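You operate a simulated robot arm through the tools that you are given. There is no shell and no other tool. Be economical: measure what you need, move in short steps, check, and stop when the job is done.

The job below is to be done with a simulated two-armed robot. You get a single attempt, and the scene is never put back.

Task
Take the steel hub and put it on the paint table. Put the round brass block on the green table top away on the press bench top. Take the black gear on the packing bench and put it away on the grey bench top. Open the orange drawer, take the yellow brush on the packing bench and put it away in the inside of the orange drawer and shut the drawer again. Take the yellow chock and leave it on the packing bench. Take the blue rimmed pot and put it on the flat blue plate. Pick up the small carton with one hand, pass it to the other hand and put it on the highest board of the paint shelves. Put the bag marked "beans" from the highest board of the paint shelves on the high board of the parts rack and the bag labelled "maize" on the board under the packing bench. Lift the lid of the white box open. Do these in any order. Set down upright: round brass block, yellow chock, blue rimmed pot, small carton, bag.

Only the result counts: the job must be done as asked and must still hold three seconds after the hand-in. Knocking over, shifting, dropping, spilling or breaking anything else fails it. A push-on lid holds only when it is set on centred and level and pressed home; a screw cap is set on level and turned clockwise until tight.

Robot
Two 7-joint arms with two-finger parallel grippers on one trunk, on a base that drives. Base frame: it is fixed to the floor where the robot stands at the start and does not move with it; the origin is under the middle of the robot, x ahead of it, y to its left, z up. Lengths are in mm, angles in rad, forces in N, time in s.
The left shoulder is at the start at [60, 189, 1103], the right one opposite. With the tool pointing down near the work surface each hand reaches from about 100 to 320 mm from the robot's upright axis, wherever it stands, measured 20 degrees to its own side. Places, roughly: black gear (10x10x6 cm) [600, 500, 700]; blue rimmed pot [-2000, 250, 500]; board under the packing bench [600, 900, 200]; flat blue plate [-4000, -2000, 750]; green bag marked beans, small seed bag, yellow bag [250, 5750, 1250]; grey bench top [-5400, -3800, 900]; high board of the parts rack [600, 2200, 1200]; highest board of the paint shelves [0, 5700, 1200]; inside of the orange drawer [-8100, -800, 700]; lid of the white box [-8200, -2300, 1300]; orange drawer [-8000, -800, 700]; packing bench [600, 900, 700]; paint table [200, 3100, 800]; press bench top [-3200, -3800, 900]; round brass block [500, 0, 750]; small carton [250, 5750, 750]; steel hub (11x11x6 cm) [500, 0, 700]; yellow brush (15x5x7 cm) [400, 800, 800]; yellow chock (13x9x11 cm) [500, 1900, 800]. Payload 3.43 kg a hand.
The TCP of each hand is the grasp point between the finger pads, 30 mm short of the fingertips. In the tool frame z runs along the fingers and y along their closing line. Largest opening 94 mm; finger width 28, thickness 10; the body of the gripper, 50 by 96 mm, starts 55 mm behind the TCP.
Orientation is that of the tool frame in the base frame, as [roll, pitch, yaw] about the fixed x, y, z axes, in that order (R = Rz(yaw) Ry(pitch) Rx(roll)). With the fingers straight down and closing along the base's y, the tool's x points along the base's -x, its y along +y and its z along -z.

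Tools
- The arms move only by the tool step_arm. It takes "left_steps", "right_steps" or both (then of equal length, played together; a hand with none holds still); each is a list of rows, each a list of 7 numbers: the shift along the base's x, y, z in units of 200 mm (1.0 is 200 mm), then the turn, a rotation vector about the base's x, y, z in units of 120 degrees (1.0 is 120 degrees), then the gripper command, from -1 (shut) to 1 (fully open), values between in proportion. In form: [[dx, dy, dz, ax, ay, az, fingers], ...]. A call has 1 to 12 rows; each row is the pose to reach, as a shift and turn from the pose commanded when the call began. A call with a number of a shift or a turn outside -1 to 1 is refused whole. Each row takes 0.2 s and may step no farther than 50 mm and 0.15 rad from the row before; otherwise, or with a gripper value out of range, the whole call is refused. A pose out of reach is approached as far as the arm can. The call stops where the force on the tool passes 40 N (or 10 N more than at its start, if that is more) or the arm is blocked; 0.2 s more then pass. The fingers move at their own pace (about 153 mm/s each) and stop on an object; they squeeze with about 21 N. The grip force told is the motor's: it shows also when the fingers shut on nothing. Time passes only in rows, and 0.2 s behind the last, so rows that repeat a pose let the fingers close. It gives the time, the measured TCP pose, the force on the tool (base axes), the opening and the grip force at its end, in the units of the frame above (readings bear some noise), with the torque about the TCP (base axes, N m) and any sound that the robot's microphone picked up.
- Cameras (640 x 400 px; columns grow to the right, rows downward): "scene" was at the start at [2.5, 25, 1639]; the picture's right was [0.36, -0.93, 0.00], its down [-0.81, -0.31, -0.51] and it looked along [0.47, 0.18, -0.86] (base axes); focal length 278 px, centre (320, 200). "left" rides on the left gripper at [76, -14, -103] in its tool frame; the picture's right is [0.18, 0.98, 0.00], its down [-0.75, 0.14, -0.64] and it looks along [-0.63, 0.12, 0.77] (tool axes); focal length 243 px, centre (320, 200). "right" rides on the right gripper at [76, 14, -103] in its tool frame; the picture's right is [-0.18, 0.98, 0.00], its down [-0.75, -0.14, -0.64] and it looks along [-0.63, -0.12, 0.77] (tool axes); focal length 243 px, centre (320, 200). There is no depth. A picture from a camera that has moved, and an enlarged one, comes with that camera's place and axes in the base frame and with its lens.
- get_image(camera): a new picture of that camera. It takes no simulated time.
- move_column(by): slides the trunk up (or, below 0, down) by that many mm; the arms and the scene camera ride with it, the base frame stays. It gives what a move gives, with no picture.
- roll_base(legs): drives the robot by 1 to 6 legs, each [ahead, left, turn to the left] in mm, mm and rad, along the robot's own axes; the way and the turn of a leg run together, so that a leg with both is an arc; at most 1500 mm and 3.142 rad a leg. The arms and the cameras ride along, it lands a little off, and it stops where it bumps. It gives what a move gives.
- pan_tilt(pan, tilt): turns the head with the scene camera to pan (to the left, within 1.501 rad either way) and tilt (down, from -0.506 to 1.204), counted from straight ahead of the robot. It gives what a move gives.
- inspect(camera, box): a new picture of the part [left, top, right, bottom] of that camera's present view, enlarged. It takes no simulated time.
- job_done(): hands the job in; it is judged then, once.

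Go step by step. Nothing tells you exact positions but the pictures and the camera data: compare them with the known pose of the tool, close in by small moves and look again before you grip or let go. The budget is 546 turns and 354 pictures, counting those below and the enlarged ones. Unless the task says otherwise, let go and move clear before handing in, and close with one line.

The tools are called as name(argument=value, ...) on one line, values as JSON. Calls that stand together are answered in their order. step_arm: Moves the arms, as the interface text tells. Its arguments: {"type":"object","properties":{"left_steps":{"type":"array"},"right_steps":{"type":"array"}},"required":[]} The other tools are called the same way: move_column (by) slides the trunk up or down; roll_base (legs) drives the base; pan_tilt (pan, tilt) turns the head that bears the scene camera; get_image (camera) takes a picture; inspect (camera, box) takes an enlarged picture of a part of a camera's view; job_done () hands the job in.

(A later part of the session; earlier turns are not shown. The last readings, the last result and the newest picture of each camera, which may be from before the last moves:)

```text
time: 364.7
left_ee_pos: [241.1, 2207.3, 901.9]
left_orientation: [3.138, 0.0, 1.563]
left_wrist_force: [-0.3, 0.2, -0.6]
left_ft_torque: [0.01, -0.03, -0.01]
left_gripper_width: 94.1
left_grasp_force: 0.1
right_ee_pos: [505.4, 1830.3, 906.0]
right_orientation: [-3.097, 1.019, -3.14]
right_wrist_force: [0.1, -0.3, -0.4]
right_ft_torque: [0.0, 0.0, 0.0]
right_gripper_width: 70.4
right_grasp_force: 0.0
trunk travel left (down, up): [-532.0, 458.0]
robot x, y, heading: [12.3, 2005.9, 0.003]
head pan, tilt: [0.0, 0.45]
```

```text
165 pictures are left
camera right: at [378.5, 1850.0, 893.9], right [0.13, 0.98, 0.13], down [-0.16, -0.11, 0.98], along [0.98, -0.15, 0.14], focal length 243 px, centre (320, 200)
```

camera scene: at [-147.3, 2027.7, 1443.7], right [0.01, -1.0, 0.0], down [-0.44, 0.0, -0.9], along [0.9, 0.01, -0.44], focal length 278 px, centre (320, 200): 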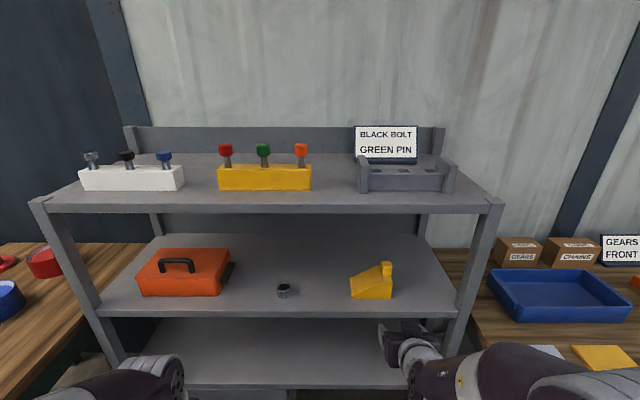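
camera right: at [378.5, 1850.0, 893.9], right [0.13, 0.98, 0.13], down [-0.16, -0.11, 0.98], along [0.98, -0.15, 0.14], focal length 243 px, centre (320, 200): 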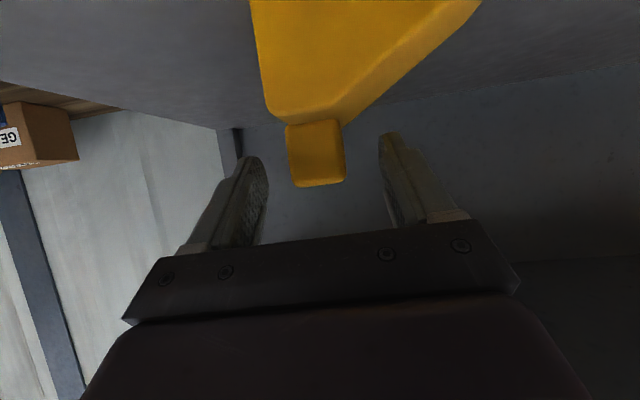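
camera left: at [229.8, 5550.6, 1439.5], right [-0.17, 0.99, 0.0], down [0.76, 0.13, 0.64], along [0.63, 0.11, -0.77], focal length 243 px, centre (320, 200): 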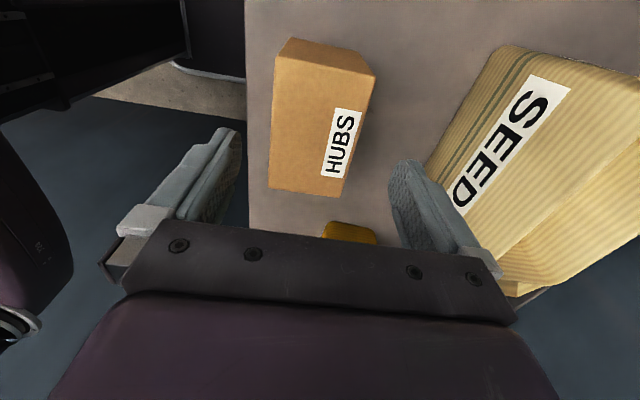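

step_arm(right_steps=[[0.01, 0, -0.035, 0, 0, 0, 0.5], [0.01, 0, -0.035, 0, 0, 0, -1], [0.01, 0, -0.035, 0, 0, 0, -1], [0.01, 0, -0.035, 0, 0, 0, -1], [0.01, 0, -0.035, 0, 0, 0, -1], [0.01, 0, 0.0, 0, 0, 0, -1], [0.01, 0, 0.06, 0, 0, 0, -1], [0.01, 0, 0.12, 0, 0, 0, -1], [0.01, 0, 0.12, 0, 0, 0, -1]])

get_image(camera="right")

```text
time: 366.7
left_ee_pos: [241.0, 2207.3, 900.5]
left_orientation: [3.139, -0.002, 1.562]
left_wrist_force: [-0.8, 0.5, 0.1]
left_ft_torque: [-0.02, -0.03, 0.0]
left_gripper_width: 94.0
left_grasp_force: 0.0
right_ee_pos: [506.4, 1831.3, 928.4]
right_orientation: [-3.096, 1.016, -3.14]
right_wrist_force: [0.2, 0.2, -4.3]
right_ft_torque: [-0.1, 0.06, 0.0]
right_gripper_width: 32.1
right_grasp_force: 20.4
trunk travel left (down, up): [-532.0, 458.0]
robot x, y, heading: [15.0, 2006.3, 0.003]
head pan, tilt: [0.0, 0.45]
```

```text
164 pictures are left
camera right: at [380.4, 1849.9, 917.2], right [0.13, 0.98, 0.13], down [-0.15, -0.11, 0.98], along [0.98, -0.15, 0.14], focal length 243 px, centre (320, 200)
```

right: 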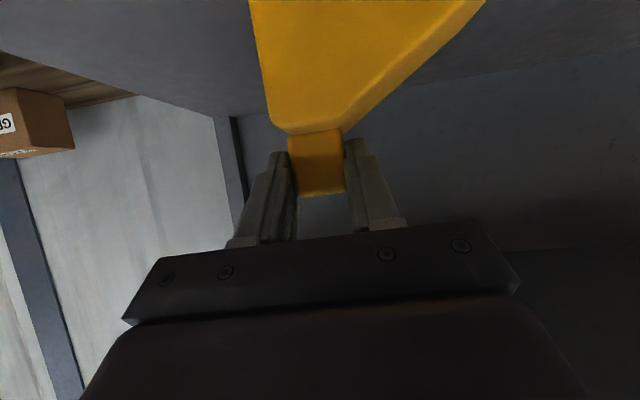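

Chock held (0.4 kg). I back out, go over to the bench and set it where the bag stood.

roll_base(legs=[[-360, 0, 0], [0, -820, 0]])

move_column(by=-90)

roll_base(legs=[[185, 0, 0]])

get_image(camera="scene")

get_image(camera="right")

```text
time: 373.1
left_ee_pos: [-106.0, 1377.1, 901.0]
left_orientation: [3.138, -0.003, 1.582]
left_wrist_force: [-0.7, -0.4, -0.4]
left_ft_torque: [0.03, 0.01, 0.03]
left_gripper_width: 94.1
left_grasp_force: 0.2
right_ee_pos: [166.1, 1005.2, 928.7]
right_orientation: [-3.097, 1.018, -3.124]
right_wrist_force: [0.3, -0.7, -3.6]
right_ft_torque: [-0.12, 0.1, 0.01]
right_gripper_width: 31.9
right_grasp_force: 21.1
trunk travel left (down, up): [-532.0, 458.0]
robot x, y, heading: [-332.0, 1173.7, 0.021]
head pan, tilt: [0.0, 0.45]
```

```text
time: 374.3
left_ee_pos: [-106.1, 1378.0, 811.9]
left_orientation: [3.138, -0.003, 1.579]
left_wrist_force: [0.2, -0.6, -0.4]
left_ft_torque: [0.0, 0.01, -0.02]
left_gripper_width: 94.0
left_grasp_force: 0.1
right_ee_pos: [165.3, 1006.0, 839.1]
right_orientation: [-3.097, 1.019, -3.123]
right_wrist_force: [0.2, 0.3, -4.6]
right_ft_torque: [-0.15, 0.1, 0.04]
right_gripper_width: 31.8
right_grasp_force: 20.9
trunk travel left (down, up): [-442.0, 548.0]
robot x, y, heading: [-332.1, 1170.8, 0.02]
head pan, tilt: [0.0, 0.45]
```

```text
time: 375.8
left_ee_pos: [79.2, 1381.2, 811.9]
left_orientation: [3.14, -0.003, 1.577]
left_wrist_force: [-0.4, 0.3, 0.2]
left_ft_torque: [0.0, 0.0, -0.01]
left_gripper_width: 93.8
left_grasp_force: 0.1
right_ee_pos: [348.2, 1007.8, 837.9]
right_orientation: [-3.096, 1.017, -3.125]
right_wrist_force: [0.3, 1.1, -4.6]
right_ft_torque: [-0.09, 0.09, 0.0]
right_gripper_width: 31.7
right_grasp_force: 20.9
trunk travel left (down, up): [-442.0, 548.0]
robot x, y, heading: [-147.4, 1176.2, 0.016]
head pan, tilt: [0.0, 0.45]
```

```text
163 pictures are left
camera scene: at [-115.1, 1176.6, 1353.7], right [0.02, -1.0, 0.0], down [-0.44, -0.01, -0.9], along [0.9, 0.02, -0.44], focal length 278 px, centre (320, 200)
```

scene: 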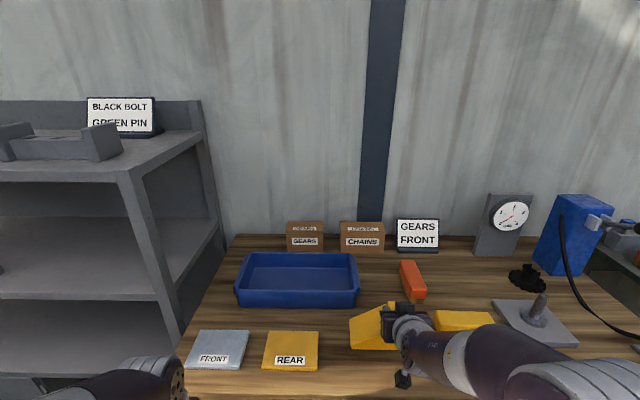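

```text
162 pictures are left
camera right: at [222.7, 1024.9, 826.8], right [0.12, 0.98, 0.13], down [-0.15, -0.11, 0.98], along [0.98, -0.14, 0.14], focal length 243 px, centre (320, 200)
```

right: 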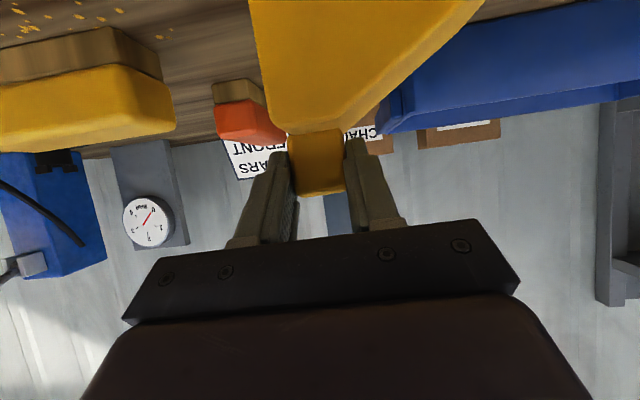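

step_arm(right_steps=[[0, 0, -0.08, 0, 0, 0, -1], [0, 0, -0.13, 0, 0, 0, -1], [0, 0, -0.155, 0, 0, 0, -1], [0, 0, -0.175, 0, 0, 0, -1], [0, 0, -0.19, 0, 0, 0, -1], [0, 0, -0.205, 0, 0, 0, -1], [0, 0, -0.22, 0, 0, 0, -1]])

```text
time: 376.6
left_ee_pos: [76.5, 1379.8, 812.9]
left_orientation: [3.137, -0.002, 1.576]
left_wrist_force: [0.0, 0.0, 0.3]
left_ft_torque: [0.02, 0.01, 0.01]
left_gripper_width: 94.0
left_grasp_force: 0.1
right_ee_pos: [350.0, 1005.8, 818.3]
right_orientation: [-3.102, 1.049, -3.136]
right_wrist_force: [-7.5, -5.1, 12.6]
right_ft_torque: [0.32, 0.07, -0.13]
right_gripper_width: 32.7
right_grasp_force: 21.3
trunk travel left (down, up): [-442.0, 548.0]
robot x, y, heading: [-148.5, 1173.2, 0.015]
head pan, tilt: [0.0, 0.45]
stopped in row 4 (right hand): the force on the tool passed its limit (the readings are from after the stop); the commanded pose is now the measured one
```

inspect(camera="scene", box=[320, 280, 480, 380])

get_image(camera="right")

```text
4.00 times, centred on (400, 330) of scene
camera zoom: at [-119.6, 1176.2, 1353.7], right [0.02, -1.0, 0.0], down [-0.43, -0.01, -0.9], along [0.9, 0.01, -0.43], focal length 1113 px, centre (0, -320)
```

zoom: 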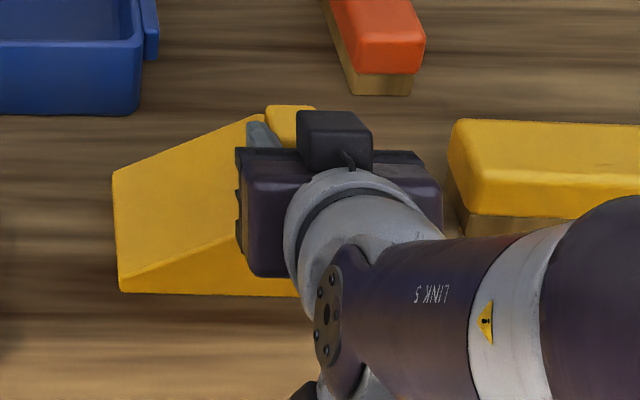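

```text
160 pictures are left
camera right: at [224.0, 1024.1, 804.3], right [0.12, 0.98, 0.14], down [-0.18, -0.12, 0.98], along [0.98, -0.15, 0.17], focal length 243 px, centre (320, 200)
```

right: 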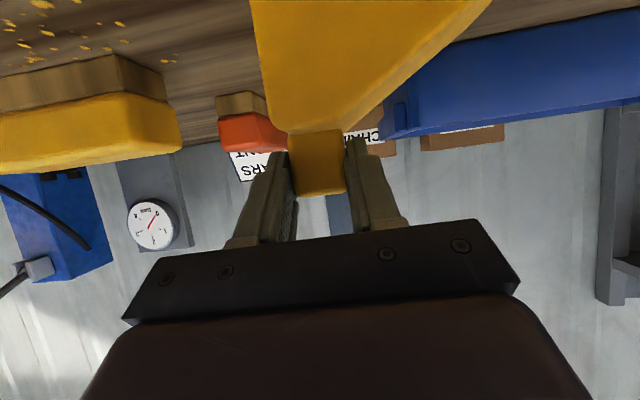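

The chock sits flat on the bench. Release and withdraw.

step_arm(right_steps=[[0, 0, 0.005, 0, 0, 0, -0.2], [0, 0, 0.005, 0, 0, 0, 0.5], [0, 0, 0.005, 0, 0, 0, 0.5], [-0.1, 0, 0.07, 0, 0, 0, 0.5], [-0.25, 0, 0.17, 0, 0, 0, 0.5], [-0.4, 0, 0.27, 0, 0, 0, 0.5], [-0.4, 0, 0.27, 0, 0, 0, 0.5]])

get_image(camera="right")

get_image(camera="scene")

```text
time: 378.2
left_ee_pos: [77.7, 1379.5, 811.3]
left_orientation: [3.137, 0.002, 1.576]
left_wrist_force: [-0.2, 0.2, 0.9]
left_ft_torque: [0.01, -0.03, 0.0]
left_gripper_width: 93.9
left_grasp_force: 0.0
right_ee_pos: [271.6, 1006.6, 869.8]
right_orientation: [-3.098, 1.04, -3.132]
right_wrist_force: [0.2, -0.5, 1.1]
right_ft_torque: [0.0, -0.02, -0.03]
right_gripper_width: 70.4
right_grasp_force: 0.1
trunk travel left (down, up): [-442.0, 548.0]
robot x, y, heading: [-148.3, 1172.7, 0.019]
head pan, tilt: [0.0, 0.45]
```

```text
159 pictures are left
camera right: at [144.4, 1024.1, 856.2], right [0.12, 0.98, 0.14], down [-0.18, -0.11, 0.98], along [0.98, -0.14, 0.16], focal length 243 px, centre (320, 200)
```

right: 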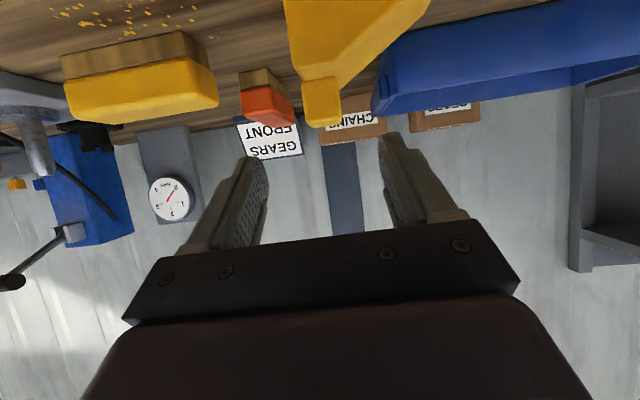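

```text
158 pictures are left
camera scene: at [-116.6, 1176.5, 1353.7], right [0.02, -1.0, 0.0], down [-0.44, -0.01, -0.9], along [0.9, 0.01, -0.44], focal length 278 px, centre (320, 200)
```

scene: 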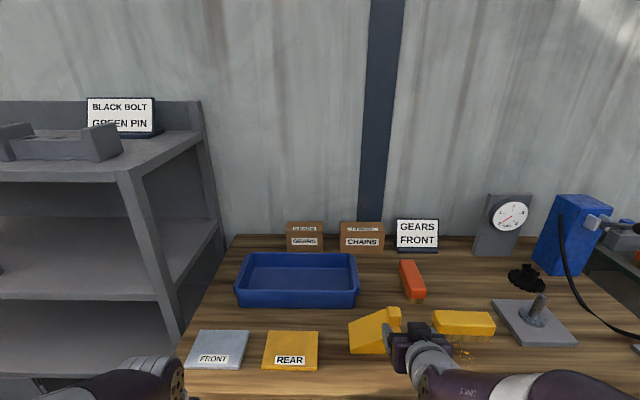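

Chock is done. Next BEANS. I back off, return the right hand to vertical, yawed for the left-pointing tilt grip, and drive to the shelves.

roll_base(legs=[[-350, 0, 0]])

step_arm(right_steps=[[-0.1, 0, 0, 0, 0.065, 0, 1], [-0.2, 0, 0, 0, 0.13, 0, 1], [-0.3, 0, 0, 0, 0.195, 0, 1], [-0.35, 0, 0, 0, 0.26, 0, 1], [-0.35, 0, 0, 0, 0.325, 0, 1], [-0.35, 0.1, 0, 0, 0.39, 0, 1], [-0.35, 0.2, 0, 0, 0.455, 0, 1], [-0.35, 0.3, 0, 0, 0.5, 0, 1], [-0.35, 0.3, 0, 0, 0.5, 0, 1]])

step_arm(right_steps=[[0, 0, 0, 0, 0, -0.068, 1], [0, 0, 0, 0, 0, -0.136, 1], [0, 0, 0, 0, 0, -0.204, 1], [0, 0, 0, 0, 0, -0.272, 1], [0, 0, 0, 0, 0, -0.34, 1], [0, 0, 0, 0, 0, -0.408, 1], [0, 0, 0, 0, 0, -0.476, 1], [0, 0, 0, 0, 0, -0.544, 1], [0, 0, 0, 0, 0, -0.612, 1], [0, 0, 0, 0, 0, -0.68, 1], [0, 0, 0, 0, 0, -0.745, 1]])

roll_base(legs=[[0, 0, 1.552], [800, 220, 0], [1500, 0, 0]])

```text
time: 380.5
left_ee_pos: [-273.6, 1374.7, 811.0]
left_orientation: [3.136, 0.0, 1.583]
left_wrist_force: [-0.7, 0.2, -0.7]
left_ft_torque: [0.02, -0.03, -0.01]
left_gripper_width: 93.9
left_grasp_force: 0.1
right_ee_pos: [-78.1, 1002.0, 870.0]
right_orientation: [-3.097, 1.041, -3.126]
right_wrist_force: [-0.4, 0.1, 0.2]
right_ft_torque: [0.05, 0.0, 0.04]
right_gripper_width: 70.5
right_grasp_force: 0.0
trunk travel left (down, up): [-442.0, 548.0]
robot x, y, heading: [-501.7, 1168.3, 0.019]
head pan, tilt: [0.0, 0.45]
```

```text
time: 382.5
left_ee_pos: [-274.0, 1374.2, 812.3]
left_orientation: [3.139, -0.001, 1.583]
left_wrist_force: [0.3, 0.7, 0.1]
left_ft_torque: [0.02, 0.03, -0.01]
left_gripper_width: 94.0
left_grasp_force: 0.2
right_ee_pos: [-150.5, 1060.4, 849.7]
right_orientation: [-3.111, -0.008, -3.133]
right_wrist_force: [0.0, -0.8, 0.3]
right_ft_torque: [-0.04, 0.01, 0.05]
right_gripper_width: 94.0
right_grasp_force: 0.1
right hand out of reach, approached as far as the arm can: row 2, 3, 8, 9
trunk travel left (down, up): [-442.0, 548.0]
robot x, y, heading: [-500.9, 1167.8, 0.02]
head pan, tilt: [0.0, 0.45]
```

```text
time: 384.9
left_ee_pos: [-273.2, 1374.6, 812.2]
left_orientation: [3.138, 0.001, 1.585]
left_wrist_force: [0.6, 0.6, 0.8]
left_ft_torque: [0.02, 0.02, 0.0]
left_gripper_width: 94.0
left_grasp_force: 0.1
right_ee_pos: [-151.1, 1061.0, 846.6]
right_orientation: [-3.112, -0.007, 1.586]
right_wrist_force: [0.6, 0.7, -0.8]
right_ft_torque: [-0.01, 0.01, 0.02]
right_gripper_width: 94.1
right_grasp_force: 0.1
right hand out of reach, approached as far as the arm can: row 3, 4, 5, 6, 7, 8, 9, 10, 11
trunk travel left (down, up): [-442.0, 548.0]
robot x, y, heading: [-497.6, 1167.2, 0.019]
head pan, tilt: [0.0, 0.45]
```

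```text
time: 400.2
left_ee_pos: [-828.1, 3735.8, 810.4]
left_orientation: [3.132, 0.007, 3.082]
left_wrist_force: [0.0, -0.5, -0.1]
left_ft_torque: [-0.01, 0.01, 0.01]
left_gripper_width: 93.8
left_grasp_force: 0.1
right_ee_pos: [-507.0, 3834.7, 848.8]
right_orientation: [-3.115, 0.002, 3.088]
right_wrist_force: [-0.4, 0.1, -0.2]
right_ft_torque: [-0.03, 0.04, 0.0]
right_gripper_width: 93.8
right_grasp_force: 0.1
trunk travel left (down, up): [-442.0, 548.0]
robot x, y, heading: [-631.9, 3497.0, 1.524]
head pan, tilt: [0.0, 0.45]
```

roll_base(legs=[[350, 30, 0.05], [0, -800, 0], [800, 0, 0]])

move_column(by=400)

move_column(by=147)

pan_tilt(pan=0, tilt=0.7)

get_image(camera="scene")

```text
time: 410.3
left_ee_pos: [-42.3, 4882.6, 811.3]
left_orientation: [3.136, -0.003, 3.127]
left_wrist_force: [0.4, 0.1, 0.4]
left_ft_torque: [0.03, 0.0, 0.0]
left_gripper_width: 93.8
left_grasp_force: 0.1
right_ee_pos: [276.6, 4996.6, 846.0]
right_orientation: [-3.112, -0.007, 3.135]
right_wrist_force: [-0.6, -0.5, 0.0]
right_ft_torque: [-0.02, -0.01, -0.03]
right_gripper_width: 93.9
right_grasp_force: 0.1
trunk travel left (down, up): [-442.0, 548.0]
robot x, y, heading: [158.0, 4649.0, 1.57]
head pan, tilt: [0.0, 0.45]
```

```text
time: 414.1
left_ee_pos: [-41.3, 4882.5, 1211.2]
left_orientation: [3.138, -0.001, 3.126]
left_wrist_force: [-0.2, 0.0, -0.9]
left_ft_torque: [0.02, 0.03, -0.01]
left_gripper_width: 94.1
left_grasp_force: 0.1
right_ee_pos: [275.8, 4995.8, 1245.9]
right_orientation: [-3.114, -0.006, 3.134]
right_wrist_force: [-0.6, 1.2, 0.1]
right_ft_torque: [0.0, -0.01, 0.02]
right_gripper_width: 94.2
right_grasp_force: 0.2
trunk travel left (down, up): [-842.0, 148.0]
robot x, y, heading: [158.8, 4653.8, 1.566]
head pan, tilt: [0.0, 0.45]
```

```text
time: 415.9
left_ee_pos: [-41.5, 4882.6, 1358.9]
left_orientation: [3.139, -0.002, 3.127]
left_wrist_force: [0.2, 1.3, -0.8]
left_ft_torque: [0.0, 0.0, 0.0]
left_gripper_width: 94.1
left_grasp_force: 0.0
right_ee_pos: [276.0, 4997.4, 1393.1]
right_orientation: [-3.112, -0.007, 3.134]
right_wrist_force: [-0.9, -0.4, -0.2]
right_ft_torque: [0.03, 0.01, 0.02]
right_gripper_width: 94.0
right_grasp_force: 0.1
trunk travel left (down, up): [-989.0, 1.0]
robot x, y, heading: [160.8, 4651.0, 1.567]
head pan, tilt: [0.0, 0.45]
```

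```text
time: 416.6
left_ee_pos: [-39.7, 4881.4, 1358.0]
left_orientation: [3.139, -0.002, 3.126]
left_wrist_force: [0.0, 0.2, 0.0]
left_ft_torque: [-0.01, 0.01, 0.03]
left_gripper_width: 93.9
left_grasp_force: 0.0
right_ee_pos: [275.5, 4995.2, 1394.1]
right_orientation: [-3.111, -0.005, 3.134]
right_wrist_force: [-0.2, 0.2, 0.2]
right_ft_torque: [0.02, -0.01, 0.03]
right_gripper_width: 94.1
right_grasp_force: 0.0
trunk travel left (down, up): [-989.0, 1.0]
robot x, y, heading: [157.4, 4652.0, 1.568]
head pan, tilt: [0.0, 0.7]
```

```text
157 pictures are left
camera scene: at [159.8, 4678.2, 1878.6], right [1.0, 0.0, 0.0], down [0.0, -0.64, -0.77], along [0.0, 0.77, -0.64], focal length 278 px, centre (320, 200)
```

scene: 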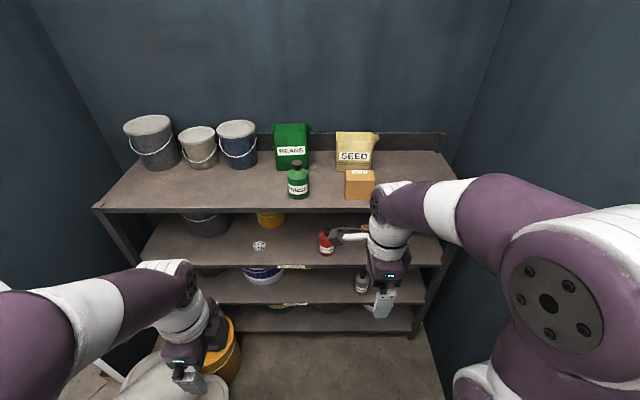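

inspect(camera="scene", box=[250, 105, 400, 215])

```text
3.64 times, centred on (325, 160) of scene
camera zoom: at [159.8, 4678.2, 1878.6], right [1.0, 0.0, 0.0], down [0.0, -0.64, -0.77], along [0.0, 0.77, -0.64], focal length 1012 px, centre (302, 346)
```

zoom: 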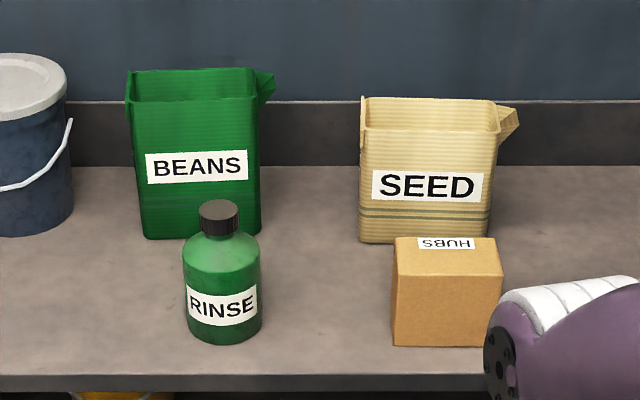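

BEANS: rim centre about (32, 5801), rim z≈1340, yaw +4°. I turn the base left (2.15) and set the right hand to a ~58° left tilt in free space, as with the carton.

roll_base(legs=[[0, 0, 0.58]])

step_arm(right_steps=[[0, 0.05, 0, 0, 0, -0.05, 1], [0, 0.1, 0, 0, 0, -0.11, 1], [0, 0.2, 0, 0, 0, -0.17, 1], [0, 0.3, 0, 0, 0, -0.23, 1], [0, 0.4, 0, 0, 0, -0.25, 1], [0, 0.5, 0, 0, 0, -0.25, 1]])

step_arm(right_steps=[[0, 0.1, -0.02, 0, 0.06, 0, 1], [0, 0.2, -0.05, 0, 0.12, 0, 1], [0, 0.3, -0.08, 0, 0.18, 0, 1], [0, 0.4, -0.1, 0, 0.24, 0, 1], [0, 0.5, -0.15, 0, 0.3, 0, 1], [0, 0.6, -0.2, 0, 0.36, 0, 1], [0, 0.65, -0.25, 0, 0.42, 0, 1], [0, 0.7, -0.3, 0, 0.47, 0, 1], [0, 0.7, -0.3, 0, 0.47, 0, 1]])

get_image(camera="scene")

```text
time: 418.6
left_ee_pos: [-133.6, 4735.2, 1359.1]
left_orientation: [3.138, -0.001, -2.576]
left_wrist_force: [0.1, -1.0, 0.8]
left_ft_torque: [0.02, -0.04, 0.02]
left_gripper_width: 93.9
left_grasp_force: 0.0
right_ee_pos: [69.8, 5003.5, 1393.2]
right_orientation: [-3.112, -0.008, -2.569]
right_wrist_force: [-1.0, -0.3, 0.1]
right_ft_torque: [0.01, 0.01, -0.01]
right_gripper_width: 94.2
right_grasp_force: 0.0
trunk travel left (down, up): [-989.0, 1.0]
robot x, y, heading: [160.3, 4652.7, 2.146]
head pan, tilt: [0.0, 0.7]
```

```text
time: 420.0
left_ee_pos: [-133.7, 4735.4, 1358.9]
left_orientation: [3.139, -0.004, -2.575]
left_wrist_force: [0.2, 0.2, 0.4]
left_ft_torque: [0.03, -0.01, 0.01]
left_gripper_width: 94.0
left_grasp_force: 0.1
right_ee_pos: [72.2, 5097.1, 1374.2]
right_orientation: [-3.111, -0.008, -3.094]
right_wrist_force: [0.1, 0.0, 0.2]
right_ft_torque: [0.0, -0.03, -0.02]
right_gripper_width: 93.8
right_grasp_force: 0.1
right hand out of reach, approached as far as the arm can: row 3, 4, 5, 6
trunk travel left (down, up): [-989.0, 1.0]
robot x, y, heading: [162.7, 4650.7, 2.146]
head pan, tilt: [0.0, 0.7]
```

```text
time: 422.0
left_ee_pos: [-134.2, 4734.6, 1357.9]
left_orientation: [3.139, 0.001, -2.577]
left_wrist_force: [0.7, 0.0, 0.0]
left_ft_torque: [-0.02, 0.01, 0.02]
left_gripper_width: 94.2
left_grasp_force: 0.1
right_ee_pos: [46.2, 5210.1, 1298.5]
right_orientation: [3.076, -0.937, -3.057]
right_wrist_force: [0.4, -0.8, 0.8]
right_ft_torque: [0.0, 0.0, 0.02]
right_gripper_width: 94.0
right_grasp_force: 0.0
right hand out of reach, approached as far as the arm can: row 7, 8, 9
trunk travel left (down, up): [-989.0, 1.0]
robot x, y, heading: [160.4, 4654.2, 2.143]
head pan, tilt: [0.0, 0.7]
```

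```text
155 pictures are left
camera scene: at [145.8, 4673.5, 1878.6], right [0.84, 0.55, 0.0], down [0.35, -0.54, -0.77], along [-0.42, 0.64, -0.64], focal length 278 px, centre (320, 200)
```

scene: 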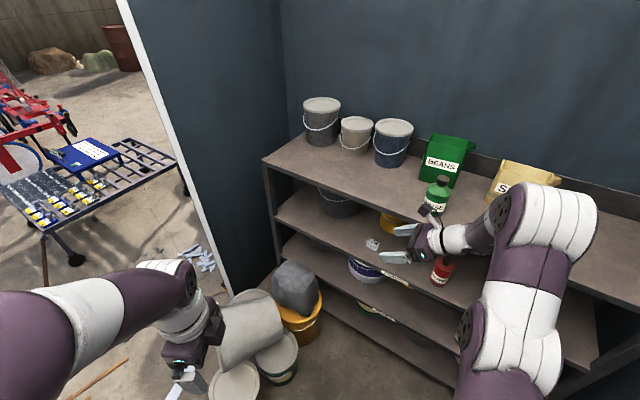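

step_arm(right_steps=[[0, 0.06, 0.03, 0.01, 0, 0, 1], [0, 0.12, 0.06, 0.02, 0, 0, 1], [0, 0.18, 0.09, 0.03, 0, 0, 1], [0, 0.25, 0.12, 0.03, 0, 0, 1], [0, 0.25, 0.12, 0.03, 0, 0, 1]])

get_image(camera="right")

```text
time: 423.2
left_ee_pos: [-134.8, 4734.0, 1357.6]
left_orientation: [3.138, 0.0, -2.576]
left_wrist_force: [0.3, -0.5, 0.6]
left_ft_torque: [0.0, 0.01, 0.0]
left_gripper_width: 93.6
left_grasp_force: 0.2
right_ee_pos: [42.0, 5247.1, 1312.8]
right_orientation: [2.97, -0.926, -2.975]
right_wrist_force: [-0.5, -0.1, 1.2]
right_ft_torque: [0.01, 0.0, -0.01]
right_gripper_width: 94.1
right_grasp_force: 0.1
right hand out of reach, approached as far as the arm can: row 3, 4, 5
trunk travel left (down, up): [-989.0, 1.0]
robot x, y, heading: [159.7, 4652.7, 2.145]
head pan, tilt: [0.0, 0.7]
```

```text
154 pictures are left
camera right: at [80.1, 5249.5, 1436.1], right [0.08, 1.0, -0.05], down [0.97, -0.09, -0.24], along [-0.24, -0.03, -0.97], focal length 243 px, centre (320, 200)
```

right: 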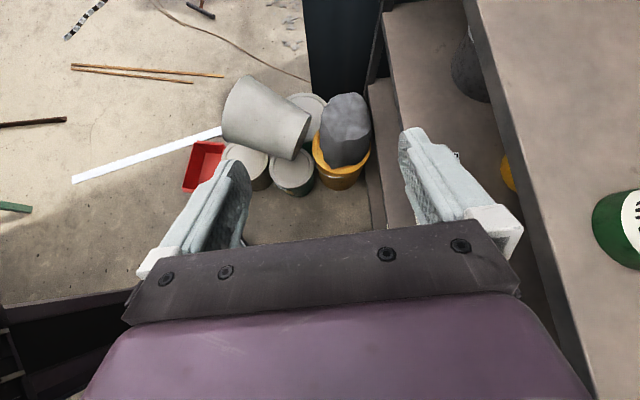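

step_arm(right_steps=[[0, 0.02, 0, -0.02, 0, 0.01, 1], [0, 0.05, 0, -0.04, 0, 0.02, 1], [0, 0.085, 0, -0.05, 0, 0.02, 1], [0, 0.085, 0, -0.05, 0, 0.02, 1]])

```text
time: 424.2
left_ee_pos: [-133.0, 4734.6, 1358.2]
left_orientation: [3.138, -0.001, -2.575]
left_wrist_force: [-0.6, 0.2, 0.2]
left_ft_torque: [-0.02, 0.02, -0.01]
left_gripper_width: 94.1
left_grasp_force: 0.0
right_ee_pos: [19.4, 5234.3, 1296.5]
right_orientation: [3.116, -0.918, -3.076]
right_wrist_force: [-0.5, -1.0, -0.9]
right_ft_torque: [0.02, 0.01, -0.03]
right_gripper_width: 93.8
right_grasp_force: 0.0
right hand out of reach, approached as far as the arm can: row 1, 2, 3, 4
trunk travel left (down, up): [-989.0, 1.0]
robot x, y, heading: [161.0, 4652.3, 2.144]
head pan, tilt: [0.0, 0.7]
```

Reach is just short. Standing sideways (facing −x) brings the right shoulder much closer to the shelf. I turn the base to face −x and re-yaw the hand.

roll_base(legs=[[0, -150, 0], [0, 0, 0.998]])

step_arm(right_steps=[[0.1, 0.05, 0, 0, 0, -0.06, 1], [0.2, 0.1, 0, 0, 0, -0.12, 1], [0.3, 0.15, 0, 0, 0, -0.18, 1], [0.4, 0.2, 0, 0, 0, -0.24, 1], [0.5, 0.25, 0, 0, 0, -0.3, 1], [0.6, 0.3, 0.05, 0, 0, -0.36, 1], [0.7, 0.4, 0.1, 0, 0, -0.42, 1], [0.79, 0.52, 0.12, 0, 0, -0.477, 1], [0.79, 0.52, 0.12, 0, 0, -0.477, 1]])

get_image(camera="scene")

```text
time: 428.1
left_ee_pos: [55.7, 4532.6, 1358.1]
left_orientation: [3.138, -0.003, -1.58]
left_wrist_force: [-0.1, 0.1, 0.3]
left_ft_torque: [0.03, -0.04, -0.02]
left_gripper_width: 94.0
left_grasp_force: 0.0
right_ee_pos: [-282.9, 4931.7, 1295.6]
right_orientation: [3.115, -0.917, -2.076]
right_wrist_force: [0.0, -0.2, 0.7]
right_ft_torque: [0.0, 0.0, -0.03]
right_gripper_width: 94.3
right_grasp_force: 0.0
trunk travel left (down, up): [-989.0, 1.0]
robot x, y, heading: [282.6, 4734.3, -3.14]
head pan, tilt: [0.0, 0.7]
```

```text
time: 430.1
left_ee_pos: [55.6, 4531.1, 1359.2]
left_orientation: [3.137, -0.002, -1.577]
left_wrist_force: [-1.1, -0.1, 0.8]
left_ft_torque: [0.0, 0.01, 0.01]
left_gripper_width: 94.0
left_grasp_force: 0.1
right_ee_pos: [-124.0, 5033.4, 1318.1]
right_orientation: [3.115, -0.914, -3.077]
right_wrist_force: [0.3, 0.6, 0.3]
right_ft_torque: [-0.01, -0.01, 0.0]
right_gripper_width: 94.1
right_grasp_force: 0.0
trunk travel left (down, up): [-989.0, 1.0]
robot x, y, heading: [286.3, 4730.7, -3.136]
head pan, tilt: [0.0, 0.7]
```

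```text
153 pictures are left
camera scene: at [258.9, 4734.3, 1878.5], right [0.0, 1.0, 0.0], down [0.64, 0.0, -0.76], along [-0.76, 0.0, -0.64], focal length 278 px, centre (320, 200)
```

scene: 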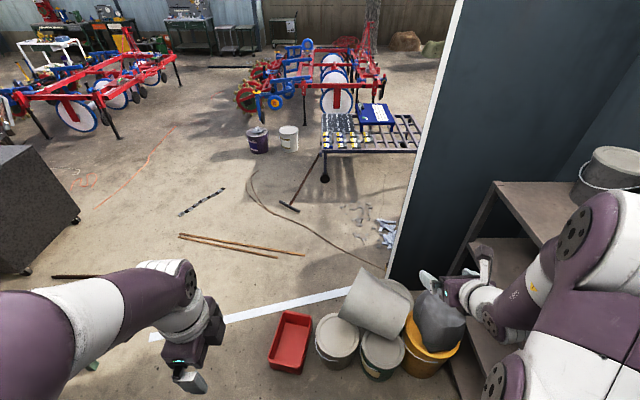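

This pose is comfortable. I test extending sideways by 200 mm and raising.

step_arm(right_steps=[[0, 0.2, 0.02, 0, 0, 0, 1], [0, 0.4, 0.04, 0, 0, 0, 1], [0, 0.6, 0.06, 0, 0, 0, 1], [0, 0.8, 0.08, 0, 0, 0, 1], [0, 1.0, 0.1, 0, 0, 0, 1], [0, 1.0, 0.1, 0, 0, 0, 1]])

```text
time: 431.5
left_ee_pos: [56.2, 4530.2, 1359.3]
left_orientation: [3.137, 0.001, -1.578]
left_wrist_force: [0.0, -0.3, 0.4]
left_ft_torque: [0.01, -0.03, 0.02]
left_gripper_width: 93.9
left_grasp_force: 0.1
right_ee_pos: [-123.9, 5236.0, 1337.3]
right_orientation: [3.116, -0.916, -3.075]
right_wrist_force: [-0.7, -0.9, 0.7]
right_ft_torque: [0.0, 0.0, -0.02]
right_gripper_width: 94.3
right_grasp_force: 0.1
trunk travel left (down, up): [-989.0, 1.0]
robot x, y, heading: [284.8, 4734.8, -3.14]
head pan, tilt: [0.0, 0.7]
```

Reach is good (501 mm to the side at z 1337). I raise the hand, drive alongside the shelf and approach over the board.

step_arm(right_steps=[[0, 0.03, 0.1, 0, 0, 0, 1], [0, 0.08, 0.2, 0, 0, 0, 1], [0, 0.12, 0.32, 0, 0, 0, 1], [0, 0.12, 0.32, 0, 0, 0, 1]])

roll_base(legs=[[-235, 0, 0], [0, -350, 0]])

get_image(camera="right")

```text
time: 432.5
left_ee_pos: [56.2, 4531.1, 1358.6]
left_orientation: [3.139, -0.001, -1.58]
left_wrist_force: [-0.3, -1.0, 0.0]
left_ft_torque: [0.02, 0.02, 0.02]
left_gripper_width: 94.1
left_grasp_force: 0.1
right_ee_pos: [-123.5, 5261.8, 1403.4]
right_orientation: [3.117, -0.917, -3.077]
right_wrist_force: [0.0, -0.7, -0.5]
right_ft_torque: [0.02, 0.01, 0.01]
right_gripper_width: 93.7
right_grasp_force: 0.1
trunk travel left (down, up): [-989.0, 1.0]
robot x, y, heading: [286.1, 4730.8, -3.138]
head pan, tilt: [0.0, 0.7]
```

```text
time: 436.2
left_ee_pos: [290.9, 4882.0, 1357.1]
left_orientation: [3.137, 0.001, -1.58]
left_wrist_force: [0.1, 0.0, -0.6]
left_ft_torque: [0.04, -0.01, 0.0]
left_gripper_width: 94.1
left_grasp_force: 0.1
right_ee_pos: [111.9, 5613.0, 1404.6]
right_orientation: [3.112, -0.917, -3.076]
right_wrist_force: [-0.2, -0.3, 0.7]
right_ft_torque: [-0.01, -0.03, 0.0]
right_gripper_width: 93.9
right_grasp_force: 0.1
trunk travel left (down, up): [-989.0, 1.0]
robot x, y, heading: [515.3, 5089.4, -3.141]
head pan, tilt: [0.0, 0.7]
```

```text
152 pictures are left
camera right: at [146.9, 5626.6, 1527.7], right [0.07, 0.99, -0.13], down [0.97, -0.1, -0.21], along [-0.22, -0.11, -0.97], focal length 243 px, centre (320, 200)
```

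right: 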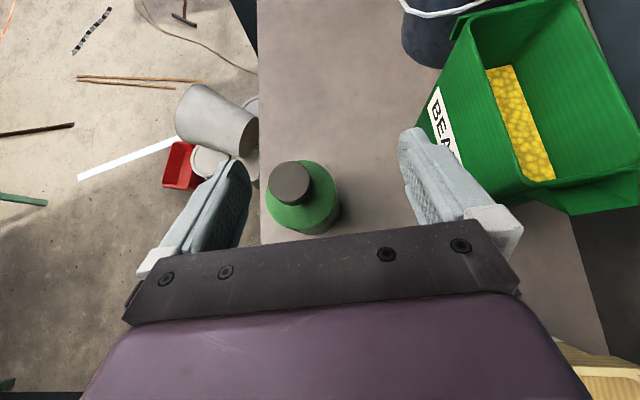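

roll_base(legs=[[0, -176, 0]])

get_image(camera="right")

```text
time: 437.6
left_ee_pos: [291.0, 5057.1, 1358.5]
left_orientation: [3.138, 0.001, -1.579]
left_wrist_force: [0.8, -0.4, -0.3]
left_ft_torque: [0.02, 0.0, 0.03]
left_gripper_width: 93.9
left_grasp_force: 0.0
right_ee_pos: [110.7, 5787.9, 1404.8]
right_orientation: [3.11, -0.919, -3.071]
right_wrist_force: [0.0, 0.2, -0.3]
right_ft_torque: [0.02, -0.02, -0.01]
right_gripper_width: 93.9
right_grasp_force: 0.1
trunk travel left (down, up): [-989.0, 1.0]
robot x, y, heading: [520.6, 5264.3, -3.141]
head pan, tilt: [0.0, 0.7]
```

```text
151 pictures are left
camera right: at [146.2, 5801.1, 1528.3], right [0.07, 0.99, -0.13], down [0.97, -0.09, -0.21], along [-0.22, -0.11, -0.97], focal length 243 px, centre (320, 200)
```

right: 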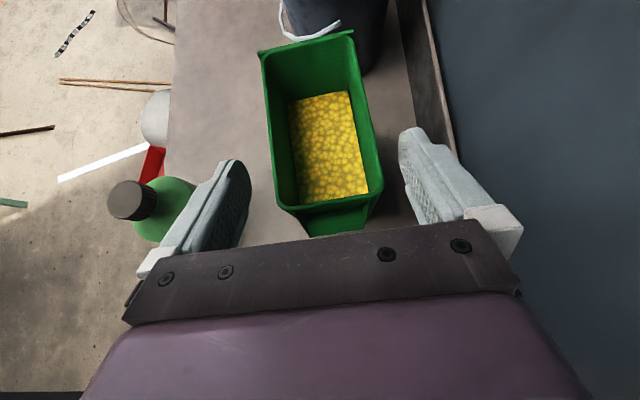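

BEANS centre line is clear: grip point ≈ (45, 5783), yaw +4.6°. I trim the yaw and come down to the pre-grip point.

step_arm(right_steps=[[-0.005, 0, -0.08, -0.005, 0, 0.009, 1], [-0.012, 0.001, -0.15, -0.009, 0, 0.0165, 1], [-0.012, 0.001, -0.15, -0.009, 0, 0.0165, 1]])

get_image(camera="right")

```text
time: 438.4
left_ee_pos: [291.4, 5062.0, 1357.1]
left_orientation: [3.139, -0.002, -1.579]
left_wrist_force: [0.8, -0.4, -0.7]
left_ft_torque: [-0.02, 0.02, 0.0]
left_gripper_width: 94.0
left_grasp_force: 0.1
right_ee_pos: [108.4, 5791.9, 1375.0]
right_orientation: [-3.137, -0.92, -3.066]
right_wrist_force: [-0.9, 0.2, 0.1]
right_ft_torque: [-0.04, -0.05, 0.0]
right_gripper_width: 93.9
right_grasp_force: 0.2
trunk travel left (down, up): [-989.0, 1.0]
robot x, y, heading: [517.7, 5264.9, -3.143]
head pan, tilt: [0.0, 0.7]
```

```text
150 pictures are left
camera right: at [143.5, 5809.5, 1496.9], right [0.03, 0.99, -0.15], down [0.98, -0.06, -0.21], along [-0.22, -0.14, -0.97], focal length 243 px, centre (320, 200)
```

right: 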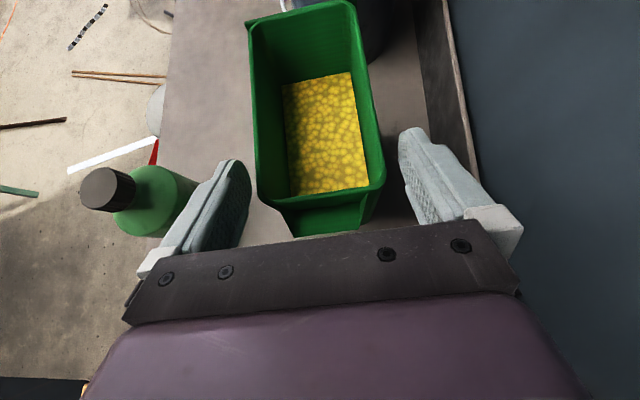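

Shift −3 mm in y, +8 mm up, then slide along the finger axis over the bag.

step_arm(right_steps=[[0, -0.014, 0.04, 0, 0, 0, 1], [-0.06, -0.0185, -0.006, 0, 0, 0, 1], [-0.12, -0.023, -0.052, 0, 0, 0, 1], [-0.18, -0.0275, -0.098, 0, 0, 0, 1], [-0.24, -0.032, -0.143, 0, 0, 0, 1], [-0.3, -0.0365, -0.189, 0, 0, 0, 1], [-0.37, -0.042, -0.243, 0, 0, 0, 1], [-0.37, -0.042, -0.243, 0, 0, 0, 1]])

get_image(camera="right")

```text
time: 440.0
left_ee_pos: [293.4, 5060.7, 1357.8]
left_orientation: [3.135, 0.0, -1.58]
left_wrist_force: [0.1, 0.2, -0.8]
left_ft_torque: [-0.02, -0.01, 0.01]
left_gripper_width: 94.0
left_grasp_force: 0.0
right_ee_pos: [46.2, 5786.3, 1340.9]
right_orientation: [3.122, -0.932, -3.052]
right_wrist_force: [9.0, -1.5, 21.1]
right_ft_torque: [-0.24, -1.39, -0.03]
right_gripper_width: 94.0
right_grasp_force: 0.0
trunk travel left (down, up): [-989.0, 1.0]
robot x, y, heading: [519.3, 5261.6, -3.139]
head pan, tilt: [0.0, 0.7]
stopped in row 7 (right hand): the force on the tool passed its limit (the readings are from after the stop); the commanded pose is now the measured one
```

```text
149 pictures are left
camera right: at [83.2, 5801.9, 1464.4], right [0.04, 0.99, -0.14], down [0.97, -0.07, -0.22], along [-0.23, -0.12, -0.96], focal length 243 px, centre (320, 200)
```

right: 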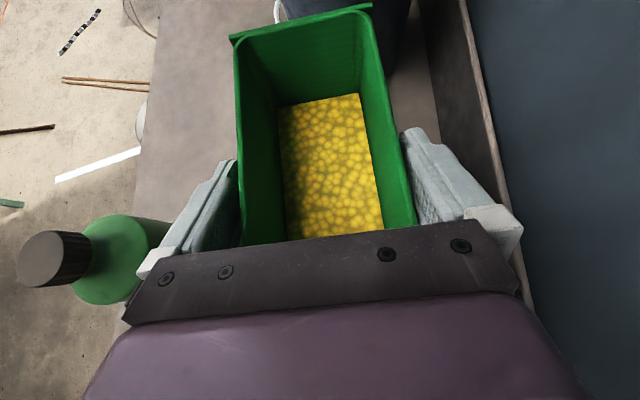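

The palm has met the rim; the fingers straddle 20–45 mm below it – good enough. Ease back 4 mm and close.

step_arm(right_steps=[[0.016, 0.001, 0.014, 0, 0, 0, 1], [0.016, 0.001, 0.014, 0, 0, 0, -1], [0.016, 0.001, 0.014, 0, 0, 0, -1], [0.016, 0.001, 0.014, 0, 0, 0, -1], [0.016, 0.001, 0.014, 0, 0, 0, -1]])

step_arm(right_steps=[[0, 0, 0.03, 0, 0, 0, -1], [0, 0, 0.08, 0, 0, 0, -1], [0, 0, 0.13, 0, 0, 0, -1], [0, 0, 0.13, 0, 0, 0, -1]])

get_image(camera="right")

```text
time: 441.2
left_ee_pos: [290.3, 5062.3, 1357.8]
left_orientation: [3.136, -0.002, -1.58]
left_wrist_force: [0.2, -0.5, 0.2]
left_ft_torque: [-0.01, -0.03, 0.02]
left_gripper_width: 94.1
left_grasp_force: 0.0
right_ee_pos: [47.0, 5787.3, 1338.4]
right_orientation: [3.133, -0.926, -3.058]
right_wrist_force: [0.1, 0.3, 0.1]
right_ft_torque: [-0.12, -0.2, 0.05]
right_gripper_width: 89.4
right_grasp_force: 20.9
trunk travel left (down, up): [-989.0, 1.0]
robot x, y, heading: [521.2, 5264.6, -3.135]
head pan, tilt: [0.0, 0.7]
```

```text
time: 442.2
left_ee_pos: [288.9, 5062.5, 1358.3]
left_orientation: [3.138, -0.002, -1.582]
left_wrist_force: [0.2, -0.1, 0.2]
left_ft_torque: [-0.03, 0.02, -0.02]
left_gripper_width: 94.1
left_grasp_force: 0.0
right_ee_pos: [46.9, 5788.9, 1365.5]
right_orientation: [3.133, -0.925, -3.059]
right_wrist_force: [-0.2, -0.6, -8.2]
right_ft_torque: [0.02, -0.18, 0.0]
right_gripper_width: 89.5
right_grasp_force: 21.1
trunk travel left (down, up): [-989.0, 1.0]
robot x, y, heading: [519.3, 5264.9, -3.136]
head pan, tilt: [0.0, 0.7]
```

```text
148 pictures are left
camera right: at [81.7, 5804.4, 1488.1], right [0.04, 0.99, -0.14], down [0.97, -0.07, -0.22], along [-0.22, -0.13, -0.97], focal length 243 px, centre (320, 200)
```

right: 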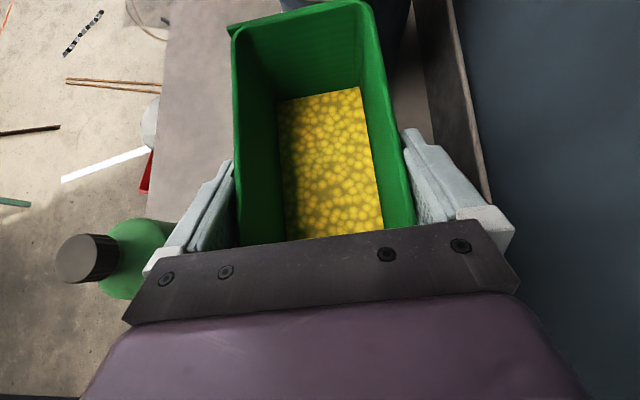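

BEANS is held (0.84 kg). RINSE stands in the straight way out, so I try lifting higher to pass over the carton on the right instead.

step_arm(right_steps=[[0, 0, 0.1, 0, 0, 0, -1], [0, 0, 0.2, 0, 0, 0, -1], [0, 0, 0.3, 0, 0, 0, -1], [0, 0, 0.4, 0, 0, 0, -1], [0, 0, 0.42, 0, 0, 0, -1]])

```text
time: 443.4
left_ee_pos: [289.3, 5062.9, 1357.3]
left_orientation: [3.139, -0.001, -1.583]
left_wrist_force: [0.6, -0.2, 0.1]
left_ft_torque: [0.01, -0.01, 0.01]
left_gripper_width: 94.0
left_grasp_force: 0.0
right_ee_pos: [45.8, 5788.1, 1450.2]
right_orientation: [3.132, -0.926, -3.057]
right_wrist_force: [0.3, 0.0, -8.7]
right_ft_torque: [0.01, -0.27, -0.03]
right_gripper_width: 89.2
right_grasp_force: 20.5
trunk travel left (down, up): [-989.0, 1.0]
robot x, y, heading: [520.4, 5266.4, -3.145]
head pan, tilt: [0.0, 0.7]
```

Works easily. I try further up – if I reach ~1535 I can pass straight over RINSE.

step_arm(right_steps=[[0, -0.03, 0.1, 0, 0, 0, -1], [0, -0.06, 0.2, 0, 0, 0, -1], [0, -0.09, 0.3, 0, 0, 0, -1], [0, -0.12, 0.4, 0, 0, 0, -1], [0, -0.12, 0.45, 0, 0, 0, -1], [0, -0.12, 0.45, 0, 0, 0, -1]])

get_image(camera="scene")

```text
time: 444.8
left_ee_pos: [287.9, 5063.6, 1358.6]
left_orientation: [3.138, -0.002, -1.58]
left_wrist_force: [0.0, 0.1, -0.4]
left_ft_torque: [0.02, -0.04, 0.03]
left_gripper_width: 94.0
left_grasp_force: 0.1
right_ee_pos: [42.8, 5763.7, 1539.5]
right_orientation: [3.133, -0.924, -3.06]
right_wrist_force: [0.3, 0.1, -9.4]
right_ft_torque: [0.04, -0.22, -0.01]
right_gripper_width: 89.3
right_grasp_force: 20.8
trunk travel left (down, up): [-989.0, 1.0]
robot x, y, heading: [520.1, 5263.7, -3.142]
head pan, tilt: [0.0, 0.7]
```

```text
147 pictures are left
camera scene: at [493.0, 5266.4, 1878.5], right [0.0, 1.0, 0.0], down [0.64, 0.0, -0.76], along [-0.76, 0.0, -0.64], focal length 278 px, centre (320, 200)
```

scene: 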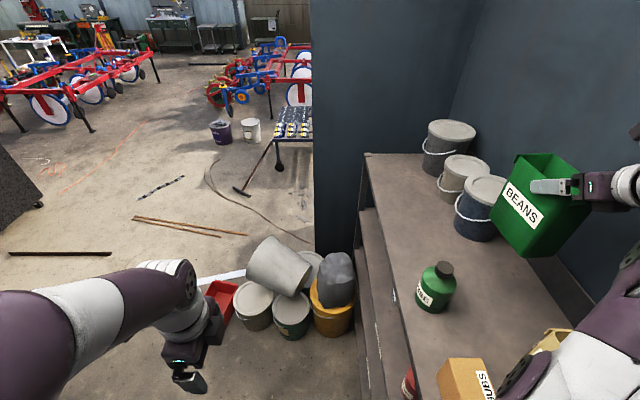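

High enough (bag bottom ≈1350 vs RINSE ≈1331). A little more, then I drive straight out.

step_arm(right_steps=[[0, 0, 0.06, 0, 0, 0, -1], [0, 0, 0.1, 0, 0, 0, -1], [0, 0, 0.1, 0, 0, 0, -1]])

roll_base(legs=[[0, 500, 0]])

get_image(camera="scene")

```text
time: 445.6
left_ee_pos: [289.4, 5063.2, 1357.8]
left_orientation: [3.137, -0.002, -1.582]
left_wrist_force: [0.0, -0.3, 1.0]
left_ft_torque: [0.0, 0.0, 0.01]
left_gripper_width: 94.0
left_grasp_force: 0.0
right_ee_pos: [46.4, 5761.2, 1554.4]
right_orientation: [3.134, -0.927, -3.059]
right_wrist_force: [-0.3, -0.5, -6.8]
right_ft_torque: [0.03, -0.28, 0.0]
right_gripper_width: 89.4
right_grasp_force: 21.5
right hand out of reach, approached as far as the arm can: row 2, 3
trunk travel left (down, up): [-989.0, 1.0]
robot x, y, heading: [520.2, 5263.6, -3.144]
head pan, tilt: [0.0, 0.7]
```

```text
time: 448.5
left_ee_pos: [289.5, 4563.3, 1358.5]
left_orientation: [3.138, -0.002, -1.578]
left_wrist_force: [0.0, 0.2, -0.6]
left_ft_torque: [-0.03, 0.0, -0.02]
left_gripper_width: 93.8
left_grasp_force: 0.1
right_ee_pos: [47.3, 5263.5, 1552.5]
right_orientation: [3.135, -0.925, -3.063]
right_wrist_force: [0.1, -0.6, -8.3]
right_ft_torque: [0.02, -0.24, 0.02]
right_gripper_width: 89.4
right_grasp_force: 21.1
trunk travel left (down, up): [-989.0, 1.0]
robot x, y, heading: [521.3, 4763.5, -3.142]
head pan, tilt: [0.0, 0.7]
```

```text
146 pictures are left
camera scene: at [493.9, 4767.3, 1878.5], right [0.0, 1.0, 0.0], down [0.64, 0.0, -0.76], along [-0.76, 0.0, -0.64], focal length 278 px, centre (320, 200)
```

scene: 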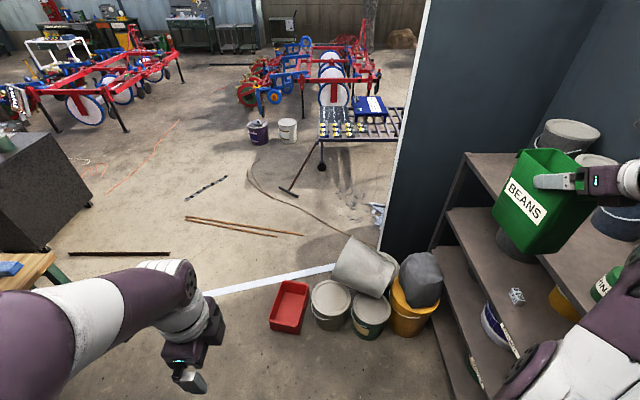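

BEANS is clear. I bring it closer and lower, then drive around to the rack.

step_arm(right_steps=[[0, -0.2, -0.1, 0, 0, 0, -1], [0, -0.4, -0.2, 0, 0, 0, -1], [0, -0.6, -0.35, 0, 0, 0, -1], [0, -0.8, -0.5, 0, 0, 0, -1], [0, -0.95, -0.65, 0, 0, 0, -1], [0, -0.95, -0.75, 0, 0, 0, -1]])

roll_base(legs=[[0, 860, 0], [1220, 0, 0]])

roll_base(legs=[[0, 1400, 0]])

```text
time: 449.9
left_ee_pos: [290.0, 4562.6, 1358.5]
left_orientation: [3.139, 0.0, -1.579]
left_wrist_force: [-0.4, 0.8, 0.2]
left_ft_torque: [0.01, -0.03, -0.04]
left_gripper_width: 93.9
left_grasp_force: 0.2
right_ee_pos: [47.9, 5072.6, 1401.7]
right_orientation: [3.131, -0.923, -3.057]
right_wrist_force: [-0.1, -0.5, -8.1]
right_ft_torque: [0.04, -0.22, 0.0]
right_gripper_width: 89.0
right_grasp_force: 21.4
trunk travel left (down, up): [-989.0, 1.0]
robot x, y, heading: [522.6, 4758.8, -3.139]
head pan, tilt: [0.0, 0.7]
```

```text
time: 460.2
left_ee_pos: [-930.5, 3709.9, 1357.4]
left_orientation: [3.138, -0.001, -1.577]
left_wrist_force: [0.1, 0.5, -0.5]
left_ft_torque: [-0.02, 0.02, 0.01]
left_gripper_width: 94.1
left_grasp_force: 0.0
right_ee_pos: [-1174.7, 4219.4, 1403.0]
right_orientation: [3.13, -0.924, -3.057]
right_wrist_force: [1.2, -0.5, -7.0]
right_ft_torque: [0.01, -0.2, 0.03]
right_gripper_width: 89.1
right_grasp_force: 21.0
trunk travel left (down, up): [-989.0, 1.0]
robot x, y, heading: [-700.9, 3911.1, -3.139]
head pan, tilt: [0.0, 0.7]
```

```text
time: 467.3
left_ee_pos: [-939.4, 2292.3, 1358.7]
left_orientation: [3.139, -0.002, -1.594]
left_wrist_force: [-0.2, -0.2, 0.3]
left_ft_torque: [0.0, 0.01, 0.01]
left_gripper_width: 93.9
left_grasp_force: 0.0
right_ee_pos: [-1175.1, 2805.2, 1403.8]
right_orientation: [3.133, -0.925, -3.072]
right_wrist_force: [-0.1, 0.3, -7.7]
right_ft_torque: [0.03, -0.16, 0.02]
right_gripper_width: 89.4
right_grasp_force: 21.1
trunk travel left (down, up): [-989.0, 1.0]
robot x, y, heading: [-708.9, 2490.7, 3.128]
head pan, tilt: [0.0, 0.7]
```

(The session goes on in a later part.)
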